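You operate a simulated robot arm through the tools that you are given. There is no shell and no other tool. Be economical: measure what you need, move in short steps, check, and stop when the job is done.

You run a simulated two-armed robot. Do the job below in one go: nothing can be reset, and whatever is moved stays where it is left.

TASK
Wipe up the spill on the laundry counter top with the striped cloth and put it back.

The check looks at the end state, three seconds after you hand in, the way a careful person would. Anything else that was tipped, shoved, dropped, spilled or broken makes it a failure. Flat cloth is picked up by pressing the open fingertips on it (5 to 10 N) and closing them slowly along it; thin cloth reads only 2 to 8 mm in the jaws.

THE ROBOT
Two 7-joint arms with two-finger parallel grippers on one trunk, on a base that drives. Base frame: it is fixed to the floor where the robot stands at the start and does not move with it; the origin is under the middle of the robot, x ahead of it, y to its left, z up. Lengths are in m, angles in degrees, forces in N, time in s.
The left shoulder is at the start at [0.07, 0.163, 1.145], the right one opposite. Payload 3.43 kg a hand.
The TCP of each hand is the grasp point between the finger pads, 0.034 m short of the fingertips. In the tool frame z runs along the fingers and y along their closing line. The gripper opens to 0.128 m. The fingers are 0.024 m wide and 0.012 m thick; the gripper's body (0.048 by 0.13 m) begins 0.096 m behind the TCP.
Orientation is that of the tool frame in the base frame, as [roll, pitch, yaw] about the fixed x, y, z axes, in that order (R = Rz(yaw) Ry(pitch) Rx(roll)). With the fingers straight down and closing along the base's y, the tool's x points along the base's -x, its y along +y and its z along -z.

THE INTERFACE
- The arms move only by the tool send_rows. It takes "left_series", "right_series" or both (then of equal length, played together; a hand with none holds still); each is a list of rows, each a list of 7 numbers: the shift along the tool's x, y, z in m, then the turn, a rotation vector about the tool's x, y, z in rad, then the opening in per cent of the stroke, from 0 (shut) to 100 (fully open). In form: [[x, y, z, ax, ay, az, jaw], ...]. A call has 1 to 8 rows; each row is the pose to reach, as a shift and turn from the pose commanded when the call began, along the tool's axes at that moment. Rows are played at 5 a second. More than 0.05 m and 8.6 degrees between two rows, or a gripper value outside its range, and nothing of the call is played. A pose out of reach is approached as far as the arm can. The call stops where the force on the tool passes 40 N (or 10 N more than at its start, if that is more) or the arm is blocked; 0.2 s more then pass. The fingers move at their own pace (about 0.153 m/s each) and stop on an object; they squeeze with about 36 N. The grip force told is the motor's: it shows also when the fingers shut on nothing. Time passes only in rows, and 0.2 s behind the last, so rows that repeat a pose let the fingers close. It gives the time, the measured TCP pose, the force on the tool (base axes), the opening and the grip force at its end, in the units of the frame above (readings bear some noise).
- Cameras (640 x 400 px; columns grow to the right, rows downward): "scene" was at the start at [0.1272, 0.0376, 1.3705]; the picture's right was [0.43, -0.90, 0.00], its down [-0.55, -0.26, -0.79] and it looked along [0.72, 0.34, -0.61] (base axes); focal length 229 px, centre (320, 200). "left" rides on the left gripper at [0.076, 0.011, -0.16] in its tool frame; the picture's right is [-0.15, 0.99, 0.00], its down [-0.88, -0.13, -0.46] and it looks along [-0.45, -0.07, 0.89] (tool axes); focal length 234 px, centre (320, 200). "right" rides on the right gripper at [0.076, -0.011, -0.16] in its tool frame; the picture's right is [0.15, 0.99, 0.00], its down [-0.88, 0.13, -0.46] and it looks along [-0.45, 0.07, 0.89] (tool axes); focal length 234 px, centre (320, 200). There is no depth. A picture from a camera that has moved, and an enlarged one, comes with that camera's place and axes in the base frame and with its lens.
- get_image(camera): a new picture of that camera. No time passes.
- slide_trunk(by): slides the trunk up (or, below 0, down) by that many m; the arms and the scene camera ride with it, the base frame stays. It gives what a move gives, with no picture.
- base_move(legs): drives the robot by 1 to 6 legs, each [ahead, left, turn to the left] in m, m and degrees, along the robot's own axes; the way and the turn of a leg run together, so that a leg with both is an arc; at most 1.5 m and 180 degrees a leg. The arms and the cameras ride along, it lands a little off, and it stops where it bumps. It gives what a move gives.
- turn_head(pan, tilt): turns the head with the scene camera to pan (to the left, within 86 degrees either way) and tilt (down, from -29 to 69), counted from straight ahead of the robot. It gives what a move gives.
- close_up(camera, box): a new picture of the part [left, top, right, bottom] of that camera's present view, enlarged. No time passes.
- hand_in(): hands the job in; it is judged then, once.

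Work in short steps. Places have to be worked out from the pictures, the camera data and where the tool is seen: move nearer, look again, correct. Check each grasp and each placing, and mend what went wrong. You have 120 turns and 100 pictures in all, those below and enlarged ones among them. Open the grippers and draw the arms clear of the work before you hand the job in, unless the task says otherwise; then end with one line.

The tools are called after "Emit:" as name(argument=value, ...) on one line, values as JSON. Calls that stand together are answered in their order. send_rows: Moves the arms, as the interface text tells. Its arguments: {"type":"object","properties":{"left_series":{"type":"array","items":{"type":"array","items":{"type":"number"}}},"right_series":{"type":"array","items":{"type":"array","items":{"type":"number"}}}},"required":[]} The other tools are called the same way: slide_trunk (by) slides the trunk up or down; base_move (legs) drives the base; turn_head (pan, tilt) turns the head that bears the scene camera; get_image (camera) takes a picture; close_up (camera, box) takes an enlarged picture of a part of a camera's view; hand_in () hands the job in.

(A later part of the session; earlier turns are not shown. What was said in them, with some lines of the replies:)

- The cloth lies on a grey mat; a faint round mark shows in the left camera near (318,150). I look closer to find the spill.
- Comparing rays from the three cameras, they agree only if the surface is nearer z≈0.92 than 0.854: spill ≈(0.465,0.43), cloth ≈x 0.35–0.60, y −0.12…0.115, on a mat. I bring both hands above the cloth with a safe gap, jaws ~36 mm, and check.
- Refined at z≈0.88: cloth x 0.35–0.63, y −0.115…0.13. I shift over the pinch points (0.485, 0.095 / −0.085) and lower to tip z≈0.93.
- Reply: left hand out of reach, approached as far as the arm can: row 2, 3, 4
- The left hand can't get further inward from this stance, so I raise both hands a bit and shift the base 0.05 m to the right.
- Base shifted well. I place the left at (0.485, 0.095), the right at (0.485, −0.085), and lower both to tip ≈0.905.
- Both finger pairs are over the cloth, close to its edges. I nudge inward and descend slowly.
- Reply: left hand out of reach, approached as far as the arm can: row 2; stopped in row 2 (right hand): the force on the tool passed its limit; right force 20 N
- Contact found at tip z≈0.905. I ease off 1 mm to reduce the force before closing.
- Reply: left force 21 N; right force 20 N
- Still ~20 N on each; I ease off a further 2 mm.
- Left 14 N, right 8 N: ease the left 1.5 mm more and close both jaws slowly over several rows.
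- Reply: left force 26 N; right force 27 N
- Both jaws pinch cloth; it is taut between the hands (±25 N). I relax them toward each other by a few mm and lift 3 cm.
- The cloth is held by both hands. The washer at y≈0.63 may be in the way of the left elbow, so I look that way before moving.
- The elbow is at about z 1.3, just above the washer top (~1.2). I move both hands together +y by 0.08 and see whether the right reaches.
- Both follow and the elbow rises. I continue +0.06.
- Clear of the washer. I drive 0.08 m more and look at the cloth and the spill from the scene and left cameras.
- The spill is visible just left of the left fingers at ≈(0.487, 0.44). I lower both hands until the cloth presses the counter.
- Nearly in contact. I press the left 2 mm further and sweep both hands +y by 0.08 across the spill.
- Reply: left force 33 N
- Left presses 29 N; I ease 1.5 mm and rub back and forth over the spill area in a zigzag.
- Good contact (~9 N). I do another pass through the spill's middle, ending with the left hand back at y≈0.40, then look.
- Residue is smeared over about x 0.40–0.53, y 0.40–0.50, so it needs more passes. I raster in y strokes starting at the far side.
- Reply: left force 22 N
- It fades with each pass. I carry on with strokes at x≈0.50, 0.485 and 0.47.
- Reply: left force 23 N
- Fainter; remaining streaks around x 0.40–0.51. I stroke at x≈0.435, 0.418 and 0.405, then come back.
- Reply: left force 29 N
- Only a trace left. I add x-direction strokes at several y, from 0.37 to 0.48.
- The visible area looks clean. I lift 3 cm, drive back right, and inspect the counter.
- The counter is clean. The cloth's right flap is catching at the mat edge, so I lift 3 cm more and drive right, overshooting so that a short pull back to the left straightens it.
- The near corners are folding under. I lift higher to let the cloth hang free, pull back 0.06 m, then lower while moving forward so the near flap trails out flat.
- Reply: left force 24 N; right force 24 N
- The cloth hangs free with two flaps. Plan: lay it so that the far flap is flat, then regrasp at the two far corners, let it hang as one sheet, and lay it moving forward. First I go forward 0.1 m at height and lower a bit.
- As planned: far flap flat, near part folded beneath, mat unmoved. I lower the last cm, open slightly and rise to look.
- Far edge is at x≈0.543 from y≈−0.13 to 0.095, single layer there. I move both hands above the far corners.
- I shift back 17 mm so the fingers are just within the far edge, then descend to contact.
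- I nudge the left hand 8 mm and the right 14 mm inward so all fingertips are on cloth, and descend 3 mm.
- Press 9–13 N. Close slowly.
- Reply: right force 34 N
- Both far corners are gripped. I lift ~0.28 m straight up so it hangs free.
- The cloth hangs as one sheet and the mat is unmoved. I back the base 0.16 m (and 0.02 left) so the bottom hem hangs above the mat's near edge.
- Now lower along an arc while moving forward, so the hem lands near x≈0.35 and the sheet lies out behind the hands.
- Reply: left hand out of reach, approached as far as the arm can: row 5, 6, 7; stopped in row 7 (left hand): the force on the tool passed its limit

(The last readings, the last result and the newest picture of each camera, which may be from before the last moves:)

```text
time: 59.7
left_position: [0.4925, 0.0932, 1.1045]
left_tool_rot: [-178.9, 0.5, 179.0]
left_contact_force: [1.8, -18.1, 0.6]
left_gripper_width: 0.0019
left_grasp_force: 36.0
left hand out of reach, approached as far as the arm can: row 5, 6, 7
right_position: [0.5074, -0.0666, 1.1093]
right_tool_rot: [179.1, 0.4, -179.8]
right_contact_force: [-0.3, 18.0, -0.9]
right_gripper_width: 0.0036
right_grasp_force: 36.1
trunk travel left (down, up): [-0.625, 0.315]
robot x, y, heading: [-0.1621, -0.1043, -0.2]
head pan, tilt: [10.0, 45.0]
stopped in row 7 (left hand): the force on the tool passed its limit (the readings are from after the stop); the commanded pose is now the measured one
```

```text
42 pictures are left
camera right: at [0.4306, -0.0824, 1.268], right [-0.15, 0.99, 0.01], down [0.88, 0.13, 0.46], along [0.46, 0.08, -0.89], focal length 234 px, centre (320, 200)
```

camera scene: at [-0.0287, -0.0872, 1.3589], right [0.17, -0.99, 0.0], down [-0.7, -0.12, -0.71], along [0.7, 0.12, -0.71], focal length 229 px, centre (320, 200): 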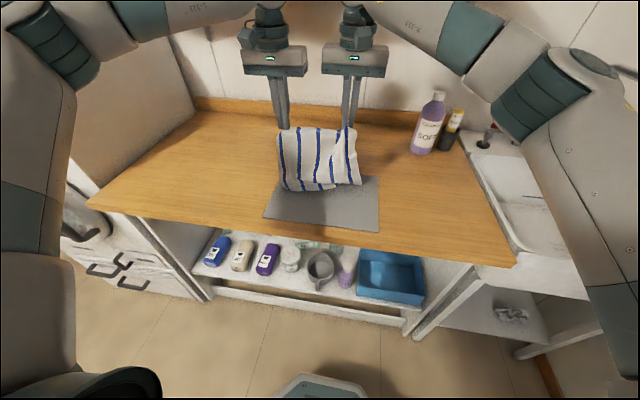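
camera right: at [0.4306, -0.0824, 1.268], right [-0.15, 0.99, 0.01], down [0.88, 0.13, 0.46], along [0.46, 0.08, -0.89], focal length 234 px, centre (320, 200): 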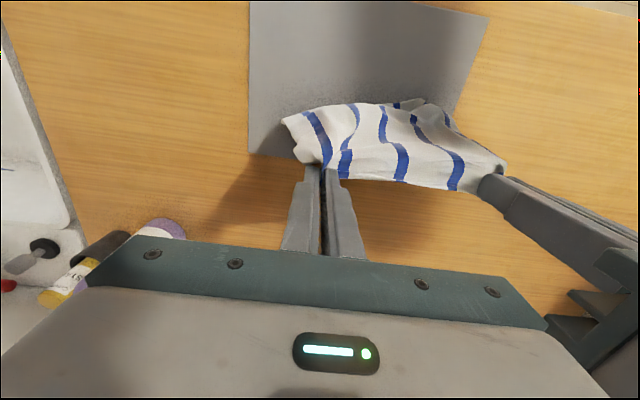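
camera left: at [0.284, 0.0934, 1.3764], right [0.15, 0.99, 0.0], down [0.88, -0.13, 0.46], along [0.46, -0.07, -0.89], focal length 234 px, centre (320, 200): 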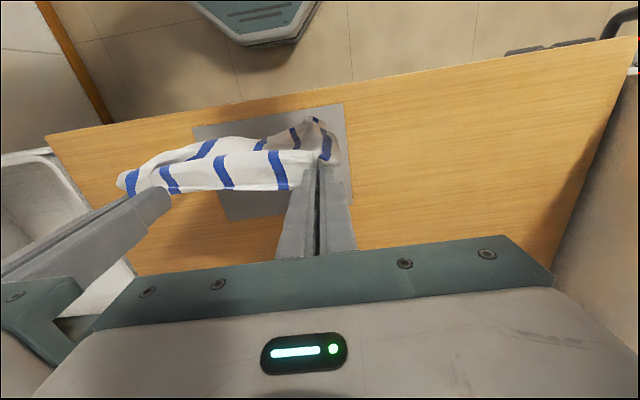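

The left arm can't stay inward that far out, so I'll go back up and do the forward motion with the base while the arms only lower.

Emit:
send_rows(right_series=[[0.02, 0, -0.02, 0, 0, 0, 0], [0.045, 0, -0.04, 0, 0, 0, 0], [0.075, 0, -0.06, 0, 0, 0, 0], [0.105, 0, -0.08, 0, 0, 0, 0], [0.13, -0.002, -0.095, 0, 0, 0, 0], [0.147, -0.002, -0.108, 0, 0, 0, 0], [0.147, -0.002, -0.118, 0, 0, 0, 0]], left_series=[[0.01, -0.004, -0.025, 0, 0, 0, 0], [0.035, -0.008, -0.045, 0, 0, 0, 0], [0.06, -0.008, -0.065, 0, 0, 0, 0], [0.09, -0.008, -0.085, 0, 0, 0, 0], [0.115, -0.008, -0.1, 0, 0, 0, 0], [0.132, -0.008, -0.113, 0, 0, 0, 0], [0.132, -0.008, -0.123, 0, 0, 0, 0]])

Emit:
get_image(camera="scene")

Emit:
get_image(camera="left")

```text
time: 61.3
left_position: [0.358, 0.091, 1.2275]
left_tool_rot: [-179.1, 0.4, 179.3]
left_contact_force: [-0.7, -28.7, -0.2]
left_gripper_width: 0.0021
left_grasp_force: 36.4
right_position: [0.3579, -0.0719, 1.226]
right_tool_rot: [179.1, 0.5, -179.9]
right_contact_force: [1.0, 28.2, 0.1]
right_gripper_width: 0.0036
right_grasp_force: 36.1
trunk travel left (down, up): [-0.625, 0.315]
robot x, y, heading: [-0.1603, -0.1024, -0.2]
head pan, tilt: [10.0, 45.0]
```

```text
41 pictures are left
camera scene: at [-0.0315, -0.0881, 1.3592], right [0.17, -0.99, 0.0], down [-0.7, -0.12, -0.71], along [0.7, 0.12, -0.71], focal length 229 px, centre (320, 200)
```

scene: 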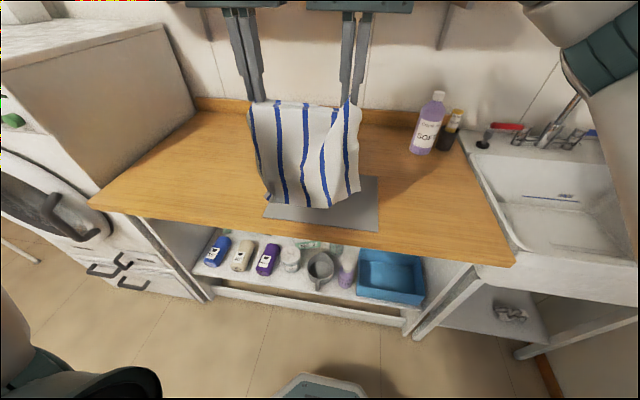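

```text
40 pictures are left
camera left: at [0.2804, 0.1058, 1.3873], right [0.16, 0.99, -0.01], down [0.87, -0.13, 0.47], along [0.46, -0.09, -0.88], focal length 234 px, centre (320, 200)
```

left: 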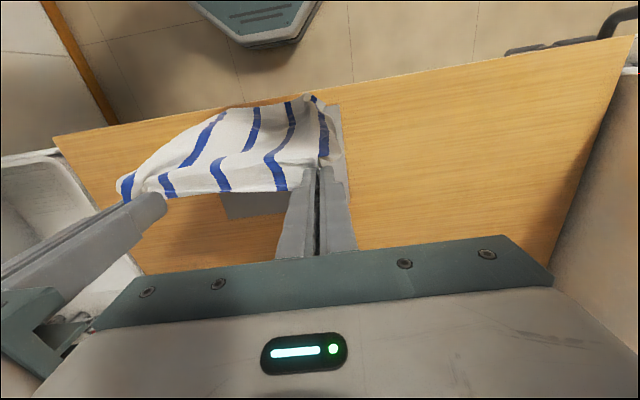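

Cloth hangs full length, taut. I start alternating: lower a bit, drive forward a bit.

Emit:
send_rows(right_series=[[0, 0.002, 0.015, 0, 0, 0, 0], [0, 0.003, 0.035, 0, 0, 0, 0]], left_series=[[0, -0.002, 0.015, 0, 0, 0, 0], [0, -0.004, 0.035, 0, 0, 0, 0]])

Emit:
base_move(legs=[[0.06, 0, 0]])

Emit:
send_rows(right_series=[[0, 0, 0.02, 0, 0, 0, 0], [0, 0, 0.035, 0, 0, 0, 0]], left_series=[[0, 0, 0.02, 0, 0, 0, 0], [0, 0, 0.035, 0, 0, 0, 0]])

Emit:
base_move(legs=[[0.06, 0, 0]])

Emit:
get_image(camera="scene")

Emit:
get_image(camera="left")

```text
time: 61.9
left_position: [0.3593, 0.0873, 1.1922]
left_tool_rot: [-179.3, 0.5, 179.3]
left_contact_force: [0.7, -12.0, -0.8]
left_gripper_width: 0.0018
left_grasp_force: 36.5
right_position: [0.3587, -0.0716, 1.1914]
right_tool_rot: [179.5, 0.4, 179.9]
right_contact_force: [0.4, 11.9, 0.1]
right_gripper_width: 0.0035
right_grasp_force: 36.4
trunk travel left (down, up): [-0.625, 0.315]
robot x, y, heading: [-0.1587, -0.1029, -0.7]
head pan, tilt: [10.0, 45.0]
```

```text
time: 62.9
left_position: [0.4163, 0.0863, 1.1935]
left_tool_rot: [-179.2, 0.6, 179.2]
left_contact_force: [-0.1, -8.4, -0.8]
left_gripper_width: 0.0021
left_grasp_force: 36.0
right_position: [0.4144, -0.0696, 1.1931]
right_tool_rot: [179.3, 0.6, 180.0]
right_contact_force: [-0.6, 7.5, -0.9]
right_gripper_width: 0.0032
right_grasp_force: 36.1
trunk travel left (down, up): [-0.625, 0.315]
robot x, y, heading: [-0.1023, -0.1007, -0.5]
head pan, tilt: [10.0, 45.0]
```

```text
time: 63.5
left_position: [0.4185, 0.0857, 1.158]
left_tool_rot: [-179.3, 0.5, 179.4]
left_contact_force: [0.3, -3.6, -1.1]
left_gripper_width: 0.0022
left_grasp_force: 35.6
right_position: [0.4186, -0.0692, 1.1549]
right_tool_rot: [179.5, 0.4, 180.0]
right_contact_force: [0.4, 3.9, -0.9]
right_gripper_width: 0.0034
right_grasp_force: 36.5
trunk travel left (down, up): [-0.625, 0.315]
robot x, y, heading: [-0.1017, -0.1033, -0.4]
head pan, tilt: [10.0, 45.0]
```

```text
time: 64.5
left_position: [0.4748, 0.0846, 1.1584]
left_tool_rot: [-179.2, 0.6, 179.3]
left_contact_force: [0.6, -5.2, 0.1]
left_gripper_width: 0.0021
left_grasp_force: 35.9
right_position: [0.4747, -0.0702, 1.1568]
right_tool_rot: [179.4, 0.5, 180.0]
right_contact_force: [0.8, 3.6, -0.5]
right_gripper_width: 0.0033
right_grasp_force: 35.9
trunk travel left (down, up): [-0.625, 0.315]
robot x, y, heading: [-0.0402, -0.1005, -0.5]
head pan, tilt: [10.0, 45.0]
```

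```text
39 pictures are left
camera scene: at [0.0849, -0.0886, 1.3596], right [0.17, -0.99, 0.0], down [-0.7, -0.12, -0.71], along [0.7, 0.12, -0.71], focal length 229 px, centre (320, 200)
```

scene: 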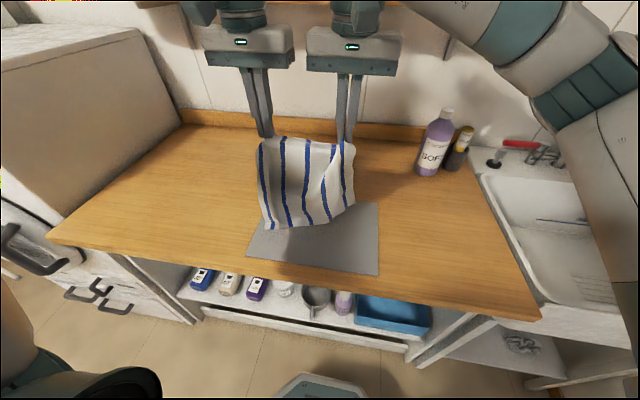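

```text
38 pictures are left
camera left: at [0.3973, 0.0997, 1.3176], right [0.16, 0.99, -0.01], down [0.87, -0.13, 0.47], along [0.46, -0.08, -0.88], focal length 234 px, centre (320, 200)
```

left: 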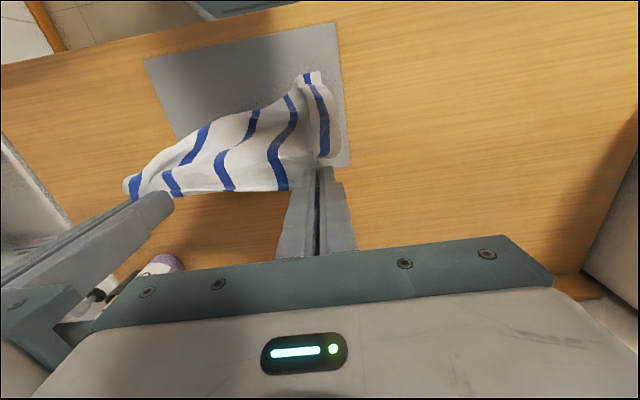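

The hem touched late (x≈0.39) and the right side hangs ~3 cm shorter. I raise, back up 0.13, and redo it lower with the right hand 3 cm lower than the left.

Emit:
send_rows(right_series=[[0, 0, -0.03, 0, 0, 0, 0], [0, 0, -0.06, 0, 0, 0, 0]], left_series=[[0, 0, -0.03, 0, 0, 0, 0], [0, 0, -0.06, 0, 0, 0, 0]])

Emit:
base_move(legs=[[-0.125, 0, 0]])

Emit:
send_rows(right_series=[[0, 0.001, 0.03, 0, 0, 0, 0], [0, 0.002, 0.06, 0, 0, 0, 0], [0, 0.003, 0.085, 0, 0, 0, 0], [0, 0.003, 0.085, 0, 0, 0, 0]], left_series=[[0, 0, 0.02, 0, 0, 0, 0], [0, 0, 0.04, 0, 0, 0, 0], [0, 0, 0.055, 0, 0, 0, 0], [0, 0, 0.055, 0, 0, 0, 0]])

Emit:
get_image(camera="scene")

Emit:
get_image(camera="right")

Emit:
get_image(camera="left")

```text
time: 65.1
left_position: [0.4743, 0.0858, 1.2187]
left_tool_rot: [-179.1, 0.6, 179.3]
left_contact_force: [0.1, -7.1, 0.3]
left_gripper_width: 0.0018
left_grasp_force: 36.3
right_position: [0.4759, -0.0704, 1.2172]
right_tool_rot: [179.5, 0.6, -179.9]
right_contact_force: [0.0, 7.0, -0.1]
right_gripper_width: 0.0034
right_grasp_force: 36.1
trunk travel left (down, up): [-0.625, 0.315]
robot x, y, heading: [-0.0397, -0.1061, -0.1]
head pan, tilt: [10.0, 45.0]
```

```text
time: 66.3
left_position: [0.3513, 0.0866, 1.2172]
left_tool_rot: [-179.2, 0.4, 179.2]
left_contact_force: [0.7, -8.7, -0.2]
left_gripper_width: 0.0017
left_grasp_force: 35.6
right_position: [0.3516, -0.0704, 1.2166]
right_tool_rot: [179.4, 0.3, -180.0]
right_contact_force: [0.5, 9.0, 0.0]
right_gripper_width: 0.0033
right_grasp_force: 36.3
trunk travel left (down, up): [-0.625, 0.315]
robot x, y, heading: [-0.1651, -0.103, -0.4]
head pan, tilt: [10.0, 45.0]
```

```text
time: 67.3
left_position: [0.3513, 0.0847, 1.1633]
left_tool_rot: [-179.2, 0.5, 179.4]
left_contact_force: [0.1, -5.4, -2.0]
left_gripper_width: 0.002
left_grasp_force: 36.0
right_position: [0.3509, -0.065, 1.1307]
right_tool_rot: [179.4, 0.5, 180.0]
right_contact_force: [0.1, 5.7, 1.3]
right_gripper_width: 0.0032
right_grasp_force: 36.0
trunk travel left (down, up): [-0.625, 0.315]
robot x, y, heading: [-0.1679, -0.1021, -0.5]
head pan, tilt: [10.0, 45.0]
```

```text
37 pictures are left
camera scene: at [-0.0386, -0.0878, 1.3592], right [0.17, -0.99, 0.0], down [-0.7, -0.12, -0.71], along [0.7, 0.12, -0.71], focal length 229 px, centre (320, 200)
```

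scene: 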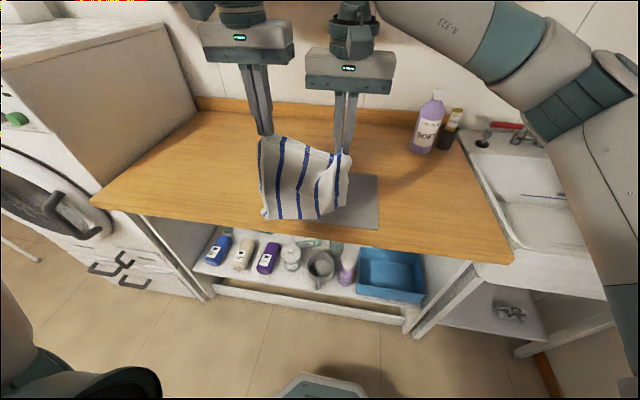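

```text
36 pictures are left
camera right: at [0.2742, -0.0813, 1.2905], right [-0.15, 0.99, 0.01], down [0.88, 0.12, 0.46], along [0.46, 0.08, -0.89], focal length 234 px, centre (320, 200)
```

right: 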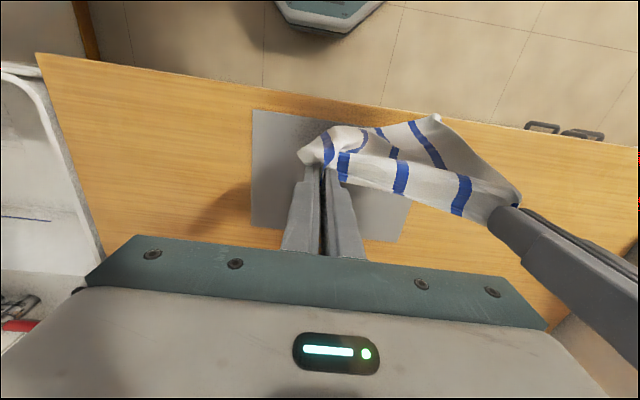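

```text
35 pictures are left
camera left: at [0.2731, 0.1003, 1.322], right [0.16, 0.99, -0.01], down [0.87, -0.13, 0.47], along [0.46, -0.08, -0.88], focal length 234 px, centre (320, 200)
```

left: 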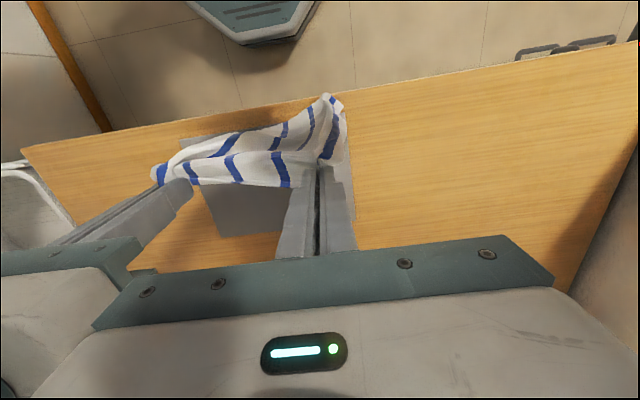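

Hem is now down around x≈0.30–0.33. I drive forward in steps, lowering each time.

Emit:
base_move(legs=[[0.07, 0, 0]])

Emit:
send_rows(right_series=[[0, 0, 0.015, 0, 0, 0, 0], [0, 0, 0.025, 0, 0, 0, 0]], left_series=[[0, 0, 0.015, 0, 0, 0, 0], [0, 0, 0.03, 0, 0, 0, 0]])

Emit:
base_move(legs=[[0.06, 0, 0]])

Emit:
send_rows(right_series=[[0, 0, 0.015, 0, 0, 0, 0], [0, 0, 0.03, 0, 0, 0, 0]], left_series=[[0, 0, 0.02, 0, 0, 0, 0], [0, 0, 0.04, 0, 0, 0, 0]])

Emit:
get_image(camera="scene")

Emit:
get_image(camera="right")

```text
time: 68.3
left_position: [0.4196, 0.0844, 1.164]
left_tool_rot: [-179.1, 0.5, 179.3]
left_contact_force: [-0.1, -6.0, -1.8]
left_gripper_width: 0.0021
left_grasp_force: 36.2
right_position: [0.4206, -0.0672, 1.1319]
right_tool_rot: [179.4, 0.5, 180.0]
right_contact_force: [-0.5, 6.8, 1.7]
right_gripper_width: 0.0033
right_grasp_force: 36.4
trunk travel left (down, up): [-0.625, 0.315]
robot x, y, heading: [-0.0992, -0.1044, -0.5]
head pan, tilt: [10.0, 45.0]
```

```text
time: 69.0
left_position: [0.4219, 0.0841, 1.1322]
left_tool_rot: [-179.2, 0.5, 179.3]
left_contact_force: [-0.3, -1.9, -0.6]
left_gripper_width: 0.0017
left_grasp_force: 36.3
right_position: [0.4218, -0.0657, 1.1059]
right_tool_rot: [179.4, 0.4, -180.0]
right_contact_force: [1.0, 1.5, 0.8]
right_gripper_width: 0.0034
right_grasp_force: 36.1
trunk travel left (down, up): [-0.625, 0.315]
robot x, y, heading: [-0.1011, -0.1021, -0.4]
head pan, tilt: [10.0, 45.0]
```

```text
time: 69.9
left_position: [0.4779, 0.083, 1.134]
left_tool_rot: [-179.2, 0.6, 179.3]
left_contact_force: [0.7, -2.6, -0.6]
left_gripper_width: 0.0017
left_grasp_force: 36.1
right_position: [0.4792, -0.066, 1.1074]
right_tool_rot: [179.5, 0.5, -180.0]
right_contact_force: [-1.2, 1.5, 0.8]
right_gripper_width: 0.0031
right_grasp_force: 36.3
trunk travel left (down, up): [-0.625, 0.315]
robot x, y, heading: [-0.0358, -0.1041, 0.0]
head pan, tilt: [10.0, 45.0]
```

```text
time: 70.5
left_position: [0.4812, 0.0831, 1.0924]
left_tool_rot: [-179.2, 0.4, 179.4]
left_contact_force: [0.2, 0.6, -0.8]
left_gripper_width: 0.0019
left_grasp_force: 36.4
right_position: [0.4812, -0.0651, 1.0766]
right_tool_rot: [179.4, 0.4, -179.9]
right_contact_force: [0.6, 0.6, -0.8]
right_gripper_width: 0.0033
right_grasp_force: 35.6
trunk travel left (down, up): [-0.625, 0.315]
robot x, y, heading: [-0.038, -0.1006, -0.3]
head pan, tilt: [10.0, 45.0]
```

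```text
34 pictures are left
camera scene: at [0.0913, -0.0886, 1.3591], right [0.17, -0.99, 0.0], down [-0.7, -0.12, -0.71], along [0.7, 0.12, -0.71], focal length 229 px, centre (320, 200)
```

scene: 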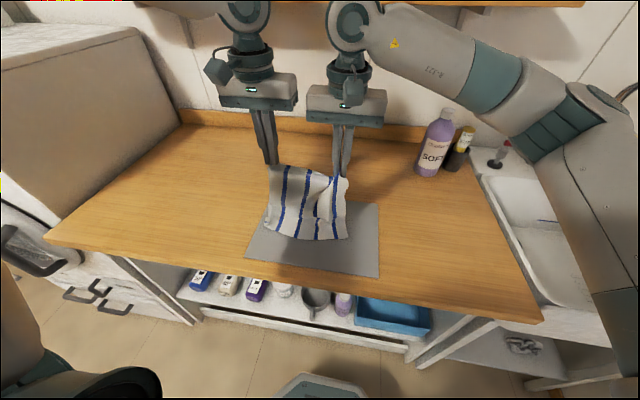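

```text
33 pictures are left
camera right: at [0.4043, -0.081, 1.2357], right [-0.15, 0.99, 0.01], down [0.88, 0.13, 0.46], along [0.46, 0.08, -0.89], focal length 234 px, centre (320, 200)
```

right: 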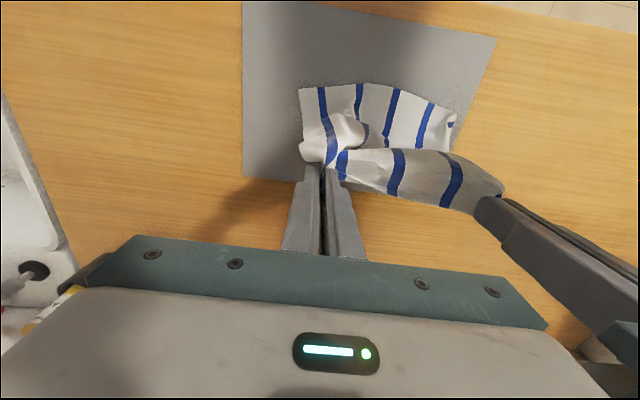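

The near hem lies at x≈0.42, sliding forward; I'll correct by pulling the near corners back afterwards. Now shift the base 0.035 forward and 0.06 right for more left-arm reach, with the arms compensating in y.

Emit:
base_move(legs=[[0.035, -0.06, 0]])

Emit:
send_rows(right_series=[[-0.01, 0.03, 0.01, 0, 0, 0, 0], [-0.03, 0.055, 0.02, 0, 0, 0, 0], [-0.06, 0.055, 0.035, 0, 0, 0, 0], [-0.09, 0.055, 0.055, 0, 0, 0, 0]], left_series=[[-0.01, 0.03, 0.01, 0, 0, 0, 0], [-0.03, 0.055, 0.02, 0, 0, 0, 0], [-0.06, 0.055, 0.04, 0, 0, 0, 0], [-0.09, 0.055, 0.065, 0, 0, 0, 0]])

Emit:
get_image(camera="scene")

Emit:
get_image(camera="right")

```text
time: 71.5
left_position: [0.5139, 0.0252, 1.0937]
left_tool_rot: [-179.2, 0.6, 179.4]
left_contact_force: [0.8, 0.2, 0.2]
left_gripper_width: 0.0018
left_grasp_force: 36.1
right_position: [0.5153, -0.1245, 1.0776]
right_tool_rot: [179.4, 0.5, -179.9]
right_contact_force: [0.4, 0.0, -0.7]
right_gripper_width: 0.0033
right_grasp_force: 36.0
trunk travel left (down, up): [-0.625, 0.315]
robot x, y, heading: [-0.0034, -0.1615, -0.2]
head pan, tilt: [10.0, 45.0]
```

```text
time: 72.5
left_position: [0.6065, 0.0803, 1.0259]
left_tool_rot: [-179.1, 0.4, 179.4]
left_contact_force: [0.4, 0.5, -1.0]
left_gripper_width: 0.002
left_grasp_force: 36.0
right_position: [0.6079, -0.0679, 1.0226]
right_tool_rot: [179.4, 0.4, -179.9]
right_contact_force: [0.8, 0.4, -0.9]
right_gripper_width: 0.0032
right_grasp_force: 35.9
trunk travel left (down, up): [-0.625, 0.315]
robot x, y, heading: [-0.0042, -0.1607, -0.2]
head pan, tilt: [10.0, 45.0]
```

```text
32 pictures are left
camera scene: at [0.1267, -0.1456, 1.359], right [0.17, -0.99, 0.0], down [-0.7, -0.12, -0.71], along [0.7, 0.12, -0.71], focal length 229 px, centre (320, 200)
```

scene: 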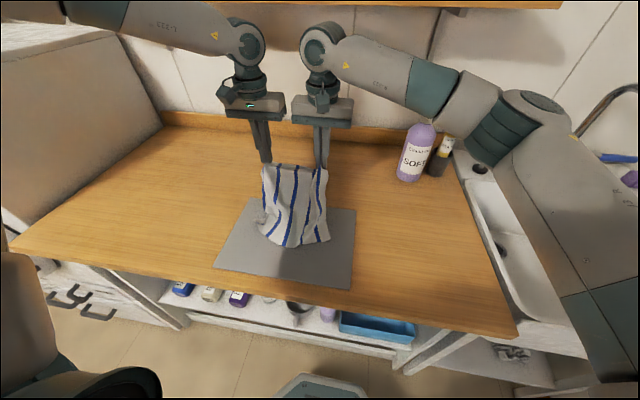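

```text
31 pictures are left
camera right: at [0.5307, -0.0835, 1.1819], right [-0.15, 0.99, 0.01], down [0.88, 0.13, 0.46], along [0.46, 0.08, -0.89], focal length 234 px, centre (320, 200)
```

right: 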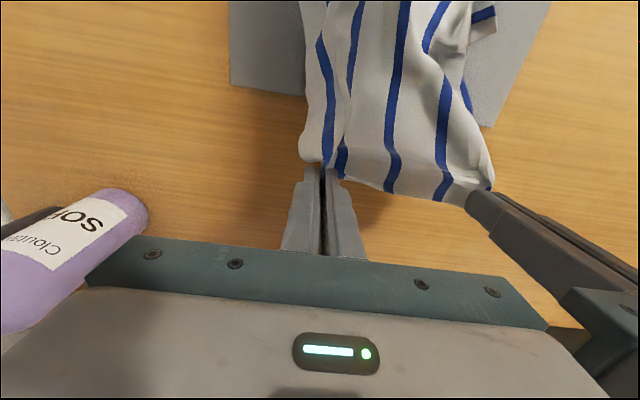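

Lying well. I lower the rest while going forward 0.05 m more.

Emit:
send_rows(right_series=[[-0.012, 0, 0.015, 0, 0, 0, 0], [-0.024, 0, 0.032, 0, 0, 0, 0], [-0.036, 0, 0.048, 0, 0, 0, 0], [-0.045, -0.002, 0.063, 0, 0, 0, 0], [-0.052, -0.004, 0.078, 0, 0, 0, 0]], left_series=[[-0.012, 0, 0.015, 0, 0, 0, 0], [-0.024, 0, 0.032, 0, 0, 0, 0], [-0.036, 0, 0.048, 0, 0, 0, 0], [-0.045, 0.002, 0.065, 0, 0, 0, 0], [-0.052, 0.004, 0.082, 0, 0, 0, 0]])

Emit:
get_image(camera="scene")

Emit:
get_image(camera="left")

```text
time: 73.7
left_position: [0.6577, 0.0799, 0.9461]
left_tool_rot: [-179.2, 0.5, 179.2]
left_contact_force: [-0.7, -0.6, -0.9]
left_gripper_width: 0.0019
left_grasp_force: 36.1
right_position: [0.6572, -0.0715, 0.9456]
right_tool_rot: [179.4, 0.6, -179.9]
right_contact_force: [0.3, 1.7, -1.2]
right_gripper_width: 0.0032
right_grasp_force: 35.2
trunk travel left (down, up): [-0.625, 0.315]
robot x, y, heading: [-0.0064, -0.1602, -0.4]
head pan, tilt: [10.0, 45.0]
```

```text
30 pictures are left
camera scene: at [0.1247, -0.1474, 1.3592], right [0.17, -0.99, 0.0], down [-0.7, -0.12, -0.71], along [0.7, 0.12, -0.71], focal length 229 px, centre (320, 200)
```

scene: 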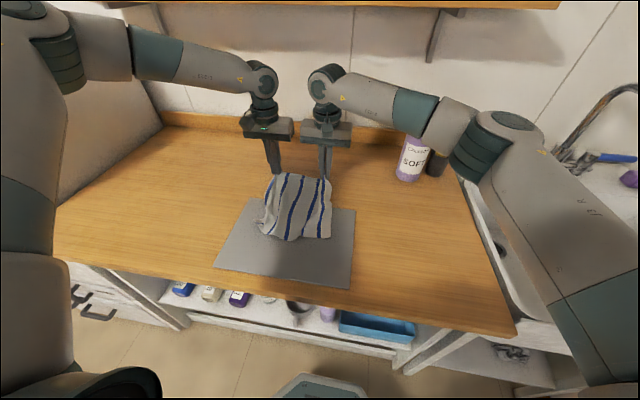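

```text
29 pictures are left
camera left: at [0.5807, 0.0954, 1.1048], right [0.16, 0.99, -0.01], down [0.87, -0.13, 0.47], along [0.46, -0.08, -0.89], focal length 234 px, centre (320, 200)
```

left: 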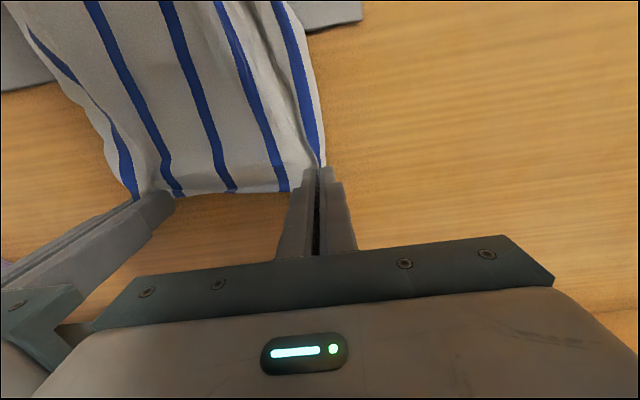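

Laid out. I spread the hands slightly, touch down, open and rise.

Emit:
send_rows(right_series=[[-0.004, -0.008, 0.002, 0, 0, 0, 0], [-0.006, -0.014, 0.004, 0, 0, 0, 0], [-0.006, -0.014, 0.004, 0, 0, 0, 10], [-0.006, -0.014, 0.004, 0, 0, 0, 20], [-0.006, -0.014, -0.02, 0, 0, 0, 20], [-0.006, -0.014, -0.06, 0, 0, 0, 20], [0.03, -0.014, -0.09, 0, 0, 0, 20], [0.07, -0.014, -0.11, 0, 0, 0, 20]], left_series=[[-0.004, 0.008, 0.002, 0, 0, 0, 0], [-0.006, 0.014, 0.004, 0, 0, 0, 0], [-0.006, 0.014, 0.004, 0, 0, 0, 10], [-0.006, 0.014, 0.004, 0, 0, 0, 20], [-0.006, 0.014, -0.02, 0, 0, 0, 20], [-0.006, 0.014, -0.06, 0, 0, 0, 20], [0.03, 0.05, -0.09, 0, 0, 0, 20], [0.07, 0.08, -0.11, 0, 0, 0, 20]])

Emit:
close_up(camera="scene", box=[180, 140, 400, 300])

Emit:
get_image(camera="left")

```text
refused: row 7 steps farther than a row can; nothing moved
```

```text
2.50 times, centred on (290, 220) of scene
camera zoom: at [0.1247, -0.1474, 1.3592], right [0.17, -0.99, 0.0], down [-0.7, -0.12, -0.71], along [0.7, 0.12, -0.71], focal length 573 px, centre (395, 150)
```

zoom: 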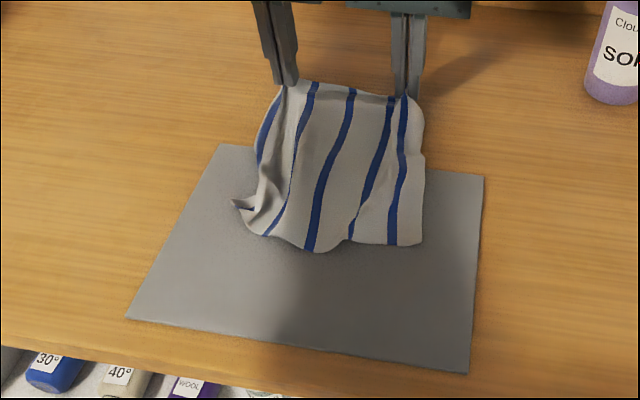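

```text
27 pictures are left
camera left: at [0.5807, 0.0954, 1.1048], right [0.16, 0.99, -0.01], down [0.87, -0.13, 0.47], along [0.46, -0.08, -0.89], focal length 234 px, centre (320, 200)
```

left: 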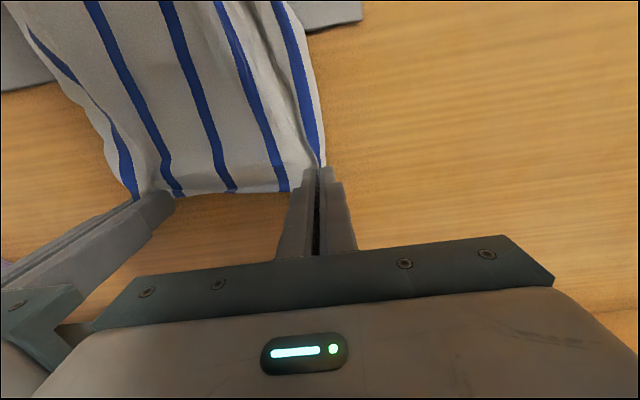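

Redo with smaller steps (the sheet is fairly flat; left near corner is slightly bunched).

Emit:
send_rows(right_series=[[-0.004, -0.008, 0.002, 0, 0, 0, 0], [-0.006, -0.014, 0.004, 0, 0, 0, 0], [-0.006, -0.014, 0.004, 0, 0, 0, 10], [-0.006, -0.014, 0.004, 0, 0, 0, 20], [-0.006, -0.014, -0.02, 0, 0, 0, 20], [-0.006, -0.014, -0.06, 0, 0, 0, 20], [0.02, -0.014, -0.09, 0, 0, 0, 20], [0.06, -0.014, -0.11, 0, 0, 0, 20]], left_series=[[-0.004, 0.008, 0.002, 0, 0, 0, 0], [-0.006, 0.014, 0.004, 0, 0, 0, 0], [-0.006, 0.014, 0.004, 0, 0, 0, 10], [-0.006, 0.014, 0.004, 0, 0, 0, 20], [-0.006, 0.014, -0.02, 0, 0, 0, 20], [-0.006, 0.014, -0.06, 0, 0, 0, 20], [0.02, 0.03, -0.09, 0, 0, 0, 20], [0.05, 0.05, -0.11, 0, 0, 0, 20]])

Emit:
close_up(camera="scene", box=[180, 140, 400, 300])

```text
time: 75.5
left_position: [0.6037, 0.1322, 1.0561]
left_tool_rot: [-179.3, 0.6, 179.3]
left_contact_force: [-0.5, -0.2, 0.1]
left_gripper_width: 0.0258
left_grasp_force: 0.0
right_position: [0.593, -0.0859, 1.0572]
right_tool_rot: [179.3, 0.7, -179.9]
right_contact_force: [-0.8, 0.1, 0.4]
right_gripper_width: 0.0255
right_grasp_force: 0.1
trunk travel left (down, up): [-0.625, 0.315]
robot x, y, heading: [-0.0096, -0.1577, -0.1]
head pan, tilt: [10.0, 45.0]
```

```text
2.50 times, centred on (290, 220) of scene
camera zoom: at [0.1206, -0.1471, 1.3596], right [0.17, -0.99, 0.0], down [-0.7, -0.12, -0.71], along [0.7, 0.12, -0.71], focal length 573 px, centre (395, 150)
```

zoom: 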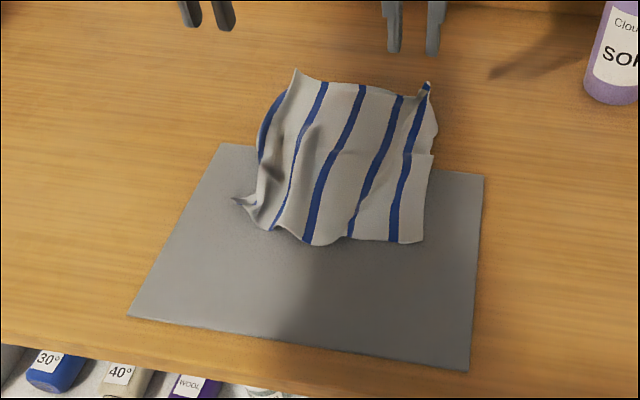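

Cloth is mostly spread at x 0.44–0.69, with the left margin bunched. I'll pinch the near hem at its right (0.46,−0.095) and left (0.468,0.062) ends and pull it toward the robot and apart.

Emit:
send_rows(right_series=[[0.045, -0.003, 0, 0, 0, 0, 28], [0.09, -0.006, 0, 0, 0, 0, 28], [0.12, -0.009, 0.02, 0, 0, 0, 28], [0.135, -0.009, 0.05, 0, 0, 0, 28], [0.135, -0.009, 0.085, 0, 0, 0, 28], [0.135, -0.009, 0.1, 0, 0, 0, 28]], left_series=[[0.04, -0.02, 0, 0, 0, 0, 28], [0.08, -0.045, 0, 0, 0, 0, 28], [0.115, -0.065, 0.02, 0, 0, 0, 28], [0.138, -0.068, 0.05, 0, 0, 0, 28], [0.138, -0.068, 0.085, 0, 0, 0, 28], [0.138, -0.068, 0.1, 0, 0, 0, 28]])

Emit:
get_image(camera="left")

Emit:
get_image(camera="right")

```text
time: 76.9
left_position: [0.468, 0.0645, 0.9558]
left_tool_rot: [-179.3, 0.6, 179.4]
left_contact_force: [-0.5, 0.1, -0.7]
left_gripper_width: 0.0358
left_grasp_force: 0.1
right_position: [0.4615, -0.0942, 0.953]
right_tool_rot: [179.4, 0.5, -179.9]
right_contact_force: [0.5, 0.4, 0.4]
right_gripper_width: 0.0356
right_grasp_force: 0.0
trunk travel left (down, up): [-0.625, 0.315]
robot x, y, heading: [-0.0069, -0.1612, -0.4]
head pan, tilt: [10.0, 45.0]
```

```text
25 pictures are left
camera left: at [0.3905, 0.0789, 1.1148], right [0.16, 0.99, -0.01], down [0.87, -0.13, 0.47], along [0.46, -0.08, -0.88], focal length 234 px, centre (320, 200)
```

left: 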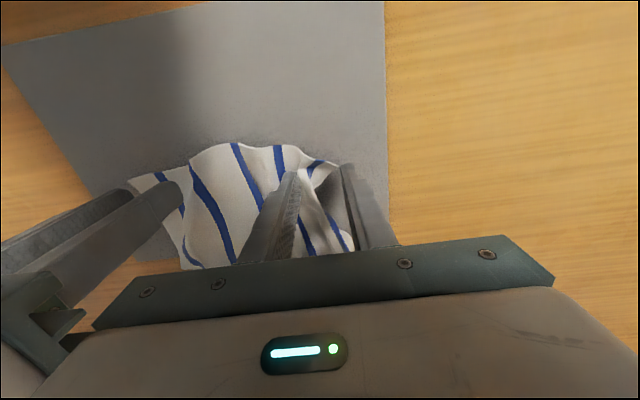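

```text
24 pictures are left
camera right: at [0.3842, -0.1103, 1.1131], right [-0.15, 0.99, 0.01], down [0.88, 0.13, 0.46], along [0.46, 0.08, -0.89], focal length 234 px, centre (320, 200)
```

right: 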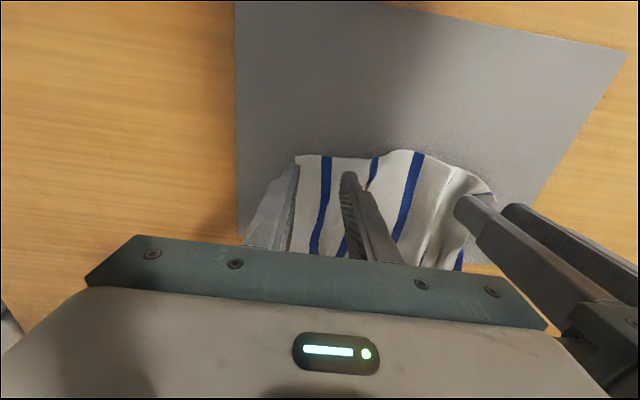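

Good positions; nudge both inward a few mm and descend to contact.

Emit:
send_rows(right_series=[[0, 0.009, 0.006, 0, 0, 0, 28], [0, 0.009, 0.011, 0, 0, 0, 28], [0, 0.009, 0.014, 0, 0, 0, 28], [0, 0.009, 0.016, 0, 0, 0, 28]], left_series=[[0, -0.005, 0.006, 0, 0, 0, 28], [0, -0.005, 0.012, 0, 0, 0, 28], [0, -0.005, 0.016, 0, 0, 0, 28], [0, -0.005, 0.018, 0, 0, 0, 28]])

```text
time: 77.9
left_position: [0.4666, 0.0585, 0.9388]
left_tool_rot: [-179.2, 0.7, 179.5]
left_contact_force: [1.3, 0.9, 11.8]
left_gripper_width: 0.0363
left_grasp_force: 0.4
right_position: [0.4612, -0.0861, 0.9401]
right_tool_rot: [179.3, 0.6, -180.0]
right_contact_force: [1.4, 0.5, 12.4]
right_gripper_width: 0.0361
right_grasp_force: 0.1
trunk travel left (down, up): [-0.625, 0.315]
robot x, y, heading: [-0.0041, -0.1587, -0.3]
head pan, tilt: [10.0, 45.0]
```

Contact ~12 N each; close slowly.

Emit:
send_rows(right_series=[[0, 0, 0, 0, 0, 0, 24], [0, 0, 0, 0, 0, 0, 20], [0, 0, 0, 0, 0, 0, 16], [0, 0, 0, 0, 0, 0, 12], [0, 0, 0, 0, 0, 0, 8], [0, 0, 0, 0, 0, 0, 4], [0, 0, 0, 0, 0, 0, 0], [0, 0, 0, 0, 0, 0, 0]], left_series=[[0, 0, 0, 0, 0, 0, 24], [0, 0, 0, 0, 0, 0, 20], [0, 0, 0, 0, 0, 0, 16], [0, 0, 0, 0, 0, 0, 12], [0, 0, 0, 0, 0, 0, 8], [0, 0, 0, 0, 0, 0, 4], [0, 0, 0, 0, 0, 0, 0], [0, 0, 0, 0, 0, 0, 0]])

Emit:
send_rows(right_series=[[0.005, -0.002, -0.012, 0, 0, 0, 0], [0.015, -0.006, -0.02, 0, 0, 0, 0]], left_series=[[0.005, 0.005, -0.012, 0, 0, 0, 0], [0.015, 0.015, -0.02, 0, 0, 0, 0]])

Emit:
close_up(camera="scene", box=[180, 140, 400, 300])

```text
time: 79.7
left_position: [0.4675, 0.0578, 0.9377]
left_tool_rot: [-179.2, 0.7, 179.4]
left_contact_force: [2.9, -0.3, 13.3]
left_gripper_width: 0.0024
left_grasp_force: 36.0
right_position: [0.4607, -0.0882, 0.9397]
right_tool_rot: [179.3, 0.7, -179.9]
right_contact_force: [2.9, -6.8, 27.9]
right_gripper_width: 0.0045
right_grasp_force: 36.5
trunk travel left (down, up): [-0.625, 0.315]
robot x, y, heading: [-0.0027, -0.1606, -0.4]
head pan, tilt: [10.0, 45.0]
```

```text
time: 80.3
left_position: [0.4524, 0.0741, 0.9583]
left_tool_rot: [-179.0, 0.8, 179.3]
left_contact_force: [-0.2, -19.4, -0.1]
left_gripper_width: 0.0028
left_grasp_force: 35.7
right_position: [0.4444, -0.0912, 0.958]
right_tool_rot: [179.2, 0.5, -179.8]
right_contact_force: [-1.2, 18.3, 0.6]
right_gripper_width: 0.0022
right_grasp_force: 35.7
trunk travel left (down, up): [-0.625, 0.315]
robot x, y, heading: [-0.0049, -0.1627, -0.1]
head pan, tilt: [10.0, 45.0]
```

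```text
2.50 times, centred on (290, 220) of scene
camera zoom: at [0.1219, -0.1477, 1.3592], right [0.17, -0.99, 0.0], down [-0.7, -0.12, -0.71], along [0.7, 0.12, -0.71], focal length 573 px, centre (395, 150)
```

zoom: 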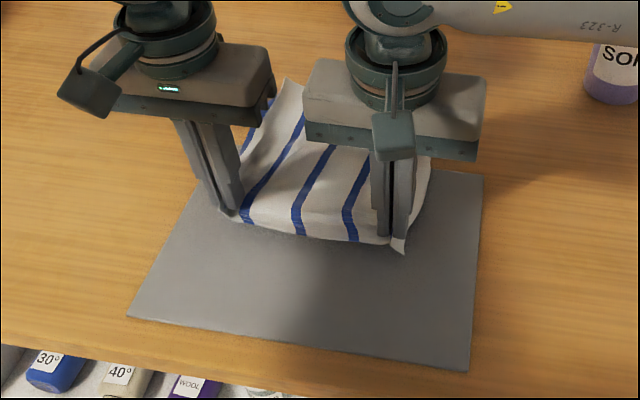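

Both hold, near hem taut. I pull the cloth back toward the robot with the base by 0.085 m.

Emit:
base_move(legs=[[-0.085, 0.01, 0]])

Emit:
get_image(camera="scene")

Emit:
get_image(camera="left")

```text
time: 81.4
left_position: [0.3686, 0.0851, 0.9576]
left_tool_rot: [-179.1, 0.5, 179.3]
left_contact_force: [-0.4, -21.5, 0.4]
left_gripper_width: 0.0026
left_grasp_force: 36.1
right_position: [0.3609, -0.0816, 0.9586]
right_tool_rot: [179.3, 0.5, -179.8]
right_contact_force: [-0.1, 21.3, -0.2]
right_gripper_width: 0.0024
right_grasp_force: 35.9
trunk travel left (down, up): [-0.625, 0.315]
robot x, y, heading: [-0.092, -0.1517, -0.3]
head pan, tilt: [10.0, 45.0]
```

```text
22 pictures are left
camera scene: at [0.0377, -0.1372, 1.3593], right [0.17, -0.99, 0.0], down [-0.7, -0.12, -0.71], along [0.7, 0.12, -0.71], focal length 229 px, centre (320, 200)
```

scene: 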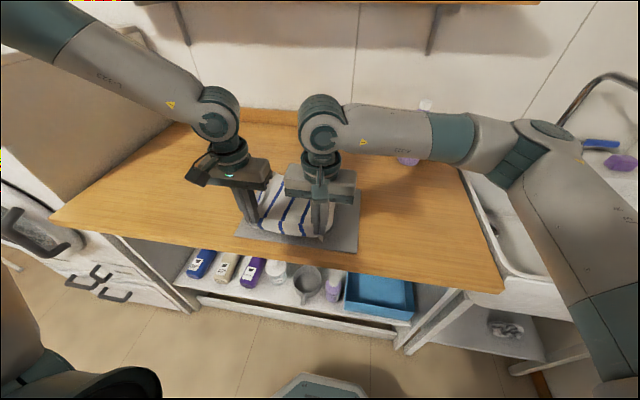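

```text
21 pictures are left
camera left: at [0.2902, 0.1004, 1.1166], right [0.16, 0.99, -0.01], down [0.87, -0.13, 0.47], along [0.46, -0.08, -0.88], focal length 234 px, centre (320, 200)
```

left: 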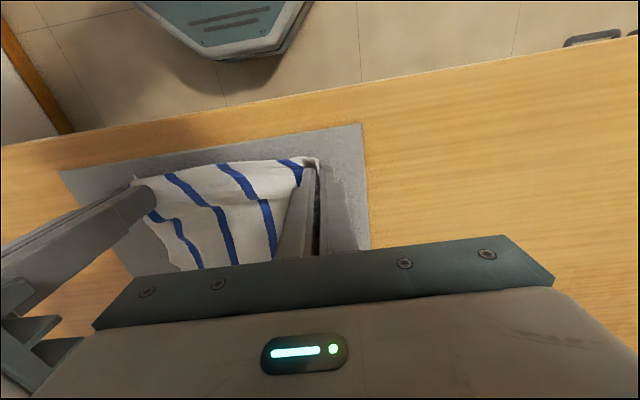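

Cloth is back over the mat (mat did not move). Lower, release gently, rise and move hands aside.

Emit:
send_rows(right_series=[[0, 0, 0.012, 0, 0, 0, 0], [0, 0, 0.018, 0, 0, 0, 0], [0, 0, 0.018, 0, 0, 0, 8], [0, 0, 0.018, 0, 0, 0, 16], [0, 0, -0.01, 0, 0, 0, 16], [0, 0, -0.05, 0, 0, 0, 16], [0, -0.02, -0.09, 0, 0, 0, 20], [0, -0.05, -0.12, 0, 0, 0, 20]], left_series=[[0, 0, 0.012, 0, 0, 0, 0], [0, 0, 0.018, 0, 0, 0, 0], [0, 0, 0.018, 0, 0, 0, 8], [0, 0, 0.018, 0, 0, 0, 16], [0, 0, -0.01, 0, 0, 0, 16], [0, 0, -0.05, 0, 0, 0, 16], [0, 0.02, -0.09, 0, 0, 0, 20], [0, 0.05, -0.12, 0, 0, 0, 20]])

Emit:
close_up(camera="scene", box=[200, 140, 400, 280])

```text
time: 83.2
left_position: [0.3647, 0.1375, 1.0786]
left_tool_rot: [-179.1, 0.5, 179.3]
left_contact_force: [0.3, 0.5, 0.5]
left_gripper_width: 0.0254
left_grasp_force: 0.0
right_position: [0.3584, -0.1346, 1.0779]
right_tool_rot: [179.3, 0.5, -179.9]
right_contact_force: [0.2, -0.7, -0.4]
right_gripper_width: 0.0255
right_grasp_force: 0.0
trunk travel left (down, up): [-0.625, 0.315]
robot x, y, heading: [-0.0927, -0.1506, -0.4]
head pan, tilt: [10.0, 45.0]
```

```text
2.86 times, centred on (300, 210) of scene
camera zoom: at [0.0368, -0.1373, 1.3594], right [0.17, -0.99, 0.0], down [-0.7, -0.12, -0.71], along [0.7, 0.12, -0.71], focal length 655 px, centre (377, 171)
```

zoom: 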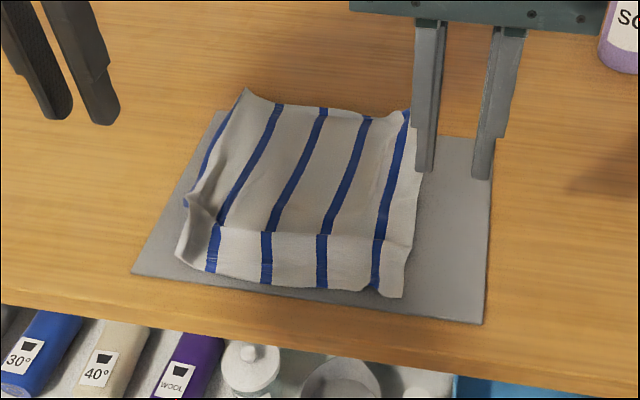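

The cloth lies back on the mat with corners within ~2 cm of the original. I raise and withdraw the arms and do a final check of the counter.

Emit:
send_rows(right_series=[[0, -0.03, -0.03, 0, 0, 0, 40], [0, -0.06, -0.06, 0, 0, 0, 60], [0, -0.09, -0.09, 0, 0, 0, 80]], left_series=[[0, 0.02, -0.03, 0, 0, 0, 40], [0, 0.04, -0.06, 0, 0, 0, 60], [0, 0.06, -0.09, 0, 0, 0, 80]])

Emit:
turn_head(pan=30, tilt=38)

Emit:
get_image(camera="scene")

Emit:
get_image(camera="left")

```text
time: 84.0
left_position: [0.3663, 0.1968, 1.1675]
left_tool_rot: [-179.3, 0.6, 179.4]
left_contact_force: [0.1, 0.3, -0.1]
left_gripper_width: 0.1025
left_grasp_force: 0.0
right_position: [0.3578, -0.2259, 1.1669]
right_tool_rot: [179.3, 0.5, -179.8]
right_contact_force: [0.6, -0.1, -0.7]
right_gripper_width: 0.1022
right_grasp_force: 0.0
trunk travel left (down, up): [-0.625, 0.315]
robot x, y, heading: [-0.0877, -0.1499, -0.1]
head pan, tilt: [10.0, 45.0]
```

```text
time: 84.8
left_position: [0.3681, 0.199, 1.1656]
left_tool_rot: [-179.1, 0.5, 179.4]
left_contact_force: [-0.5, -0.1, 0.4]
left_gripper_width: 0.1026
left_grasp_force: 0.0
right_position: [0.3599, -0.2256, 1.1664]
right_tool_rot: [179.4, 0.5, -179.9]
right_contact_force: [-0.1, 1.0, -0.1]
right_gripper_width: 0.1025
right_grasp_force: 0.0
trunk travel left (down, up): [-0.625, 0.315]
robot x, y, heading: [-0.0917, -0.1497, -0.5]
head pan, tilt: [30.0, 38.0]
```

```text
19 pictures are left
camera scene: at [0.0335, -0.1081, 1.3695], right [0.5, -0.87, 0.0], down [-0.54, -0.31, -0.79], along [0.68, 0.39, -0.62], focal length 229 px, centre (320, 200)
```

scene: 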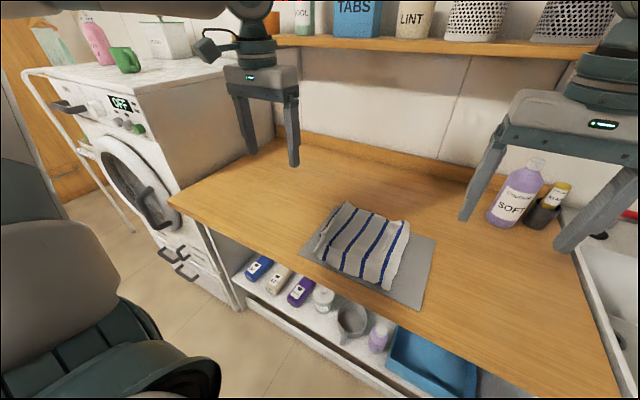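

```text
18 pictures are left
camera left: at [0.2906, 0.2131, 1.3247], right [0.16, 0.99, -0.01], down [0.87, -0.13, 0.47], along [0.46, -0.09, -0.88], focal length 234 px, centre (320, 200)
```

left: 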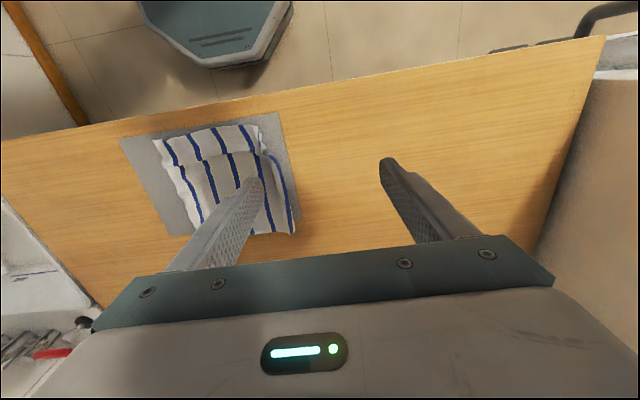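

Everything stands in place. One close look at the wiped area.

Emit:
close_up(camera="left", box=[280, 90, 560, 265])

Emit:
close_up(camera="scene", box=[180, 130, 440, 300])

```text
2.29 times, centred on (420, 178) of left
camera zoom: at [0.2906, 0.2131, 1.3247], right [0.16, 0.99, -0.01], down [0.87, -0.13, 0.47], along [0.46, -0.09, -0.88], focal length 535 px, centre (91, 251)
```

zoom: 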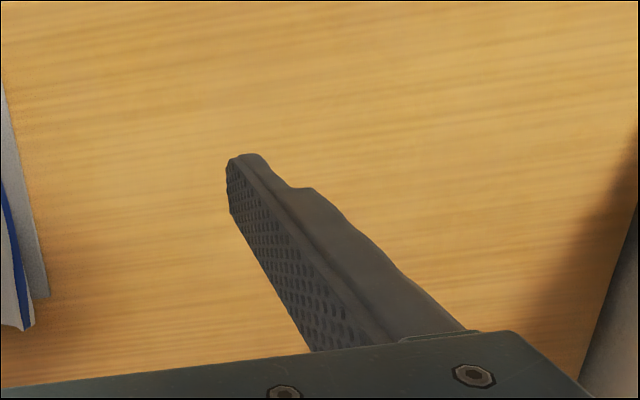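

```text
2.35 times, centred on (310, 215) of scene
camera zoom: at [0.0335, -0.1081, 1.3695], right [0.5, -0.87, 0.0], down [-0.54, -0.31, -0.79], along [0.68, 0.39, -0.62], focal length 539 px, centre (344, 165)
```

zoom: 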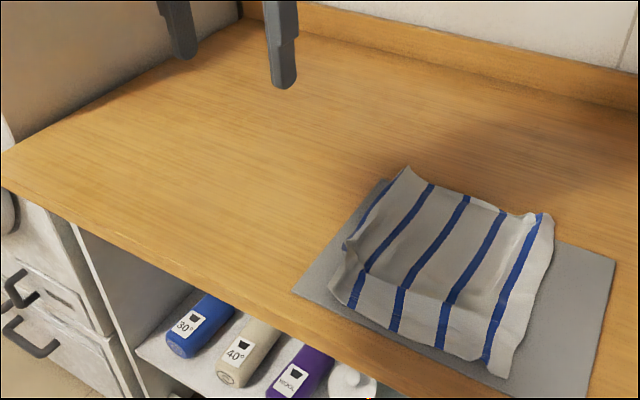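

The counter is clean, the cloth lies back on its mat, nothing else was disturbed, and the grippers are open and clear. I hand in.

Emit:
hand_in()

```text
The job is handed in.
```

I wiped up the spill and put the striped cloth back on its mat; its corners are about 1–5 cm from where they started, with a few wrinkles and a slight curl on the left edge.
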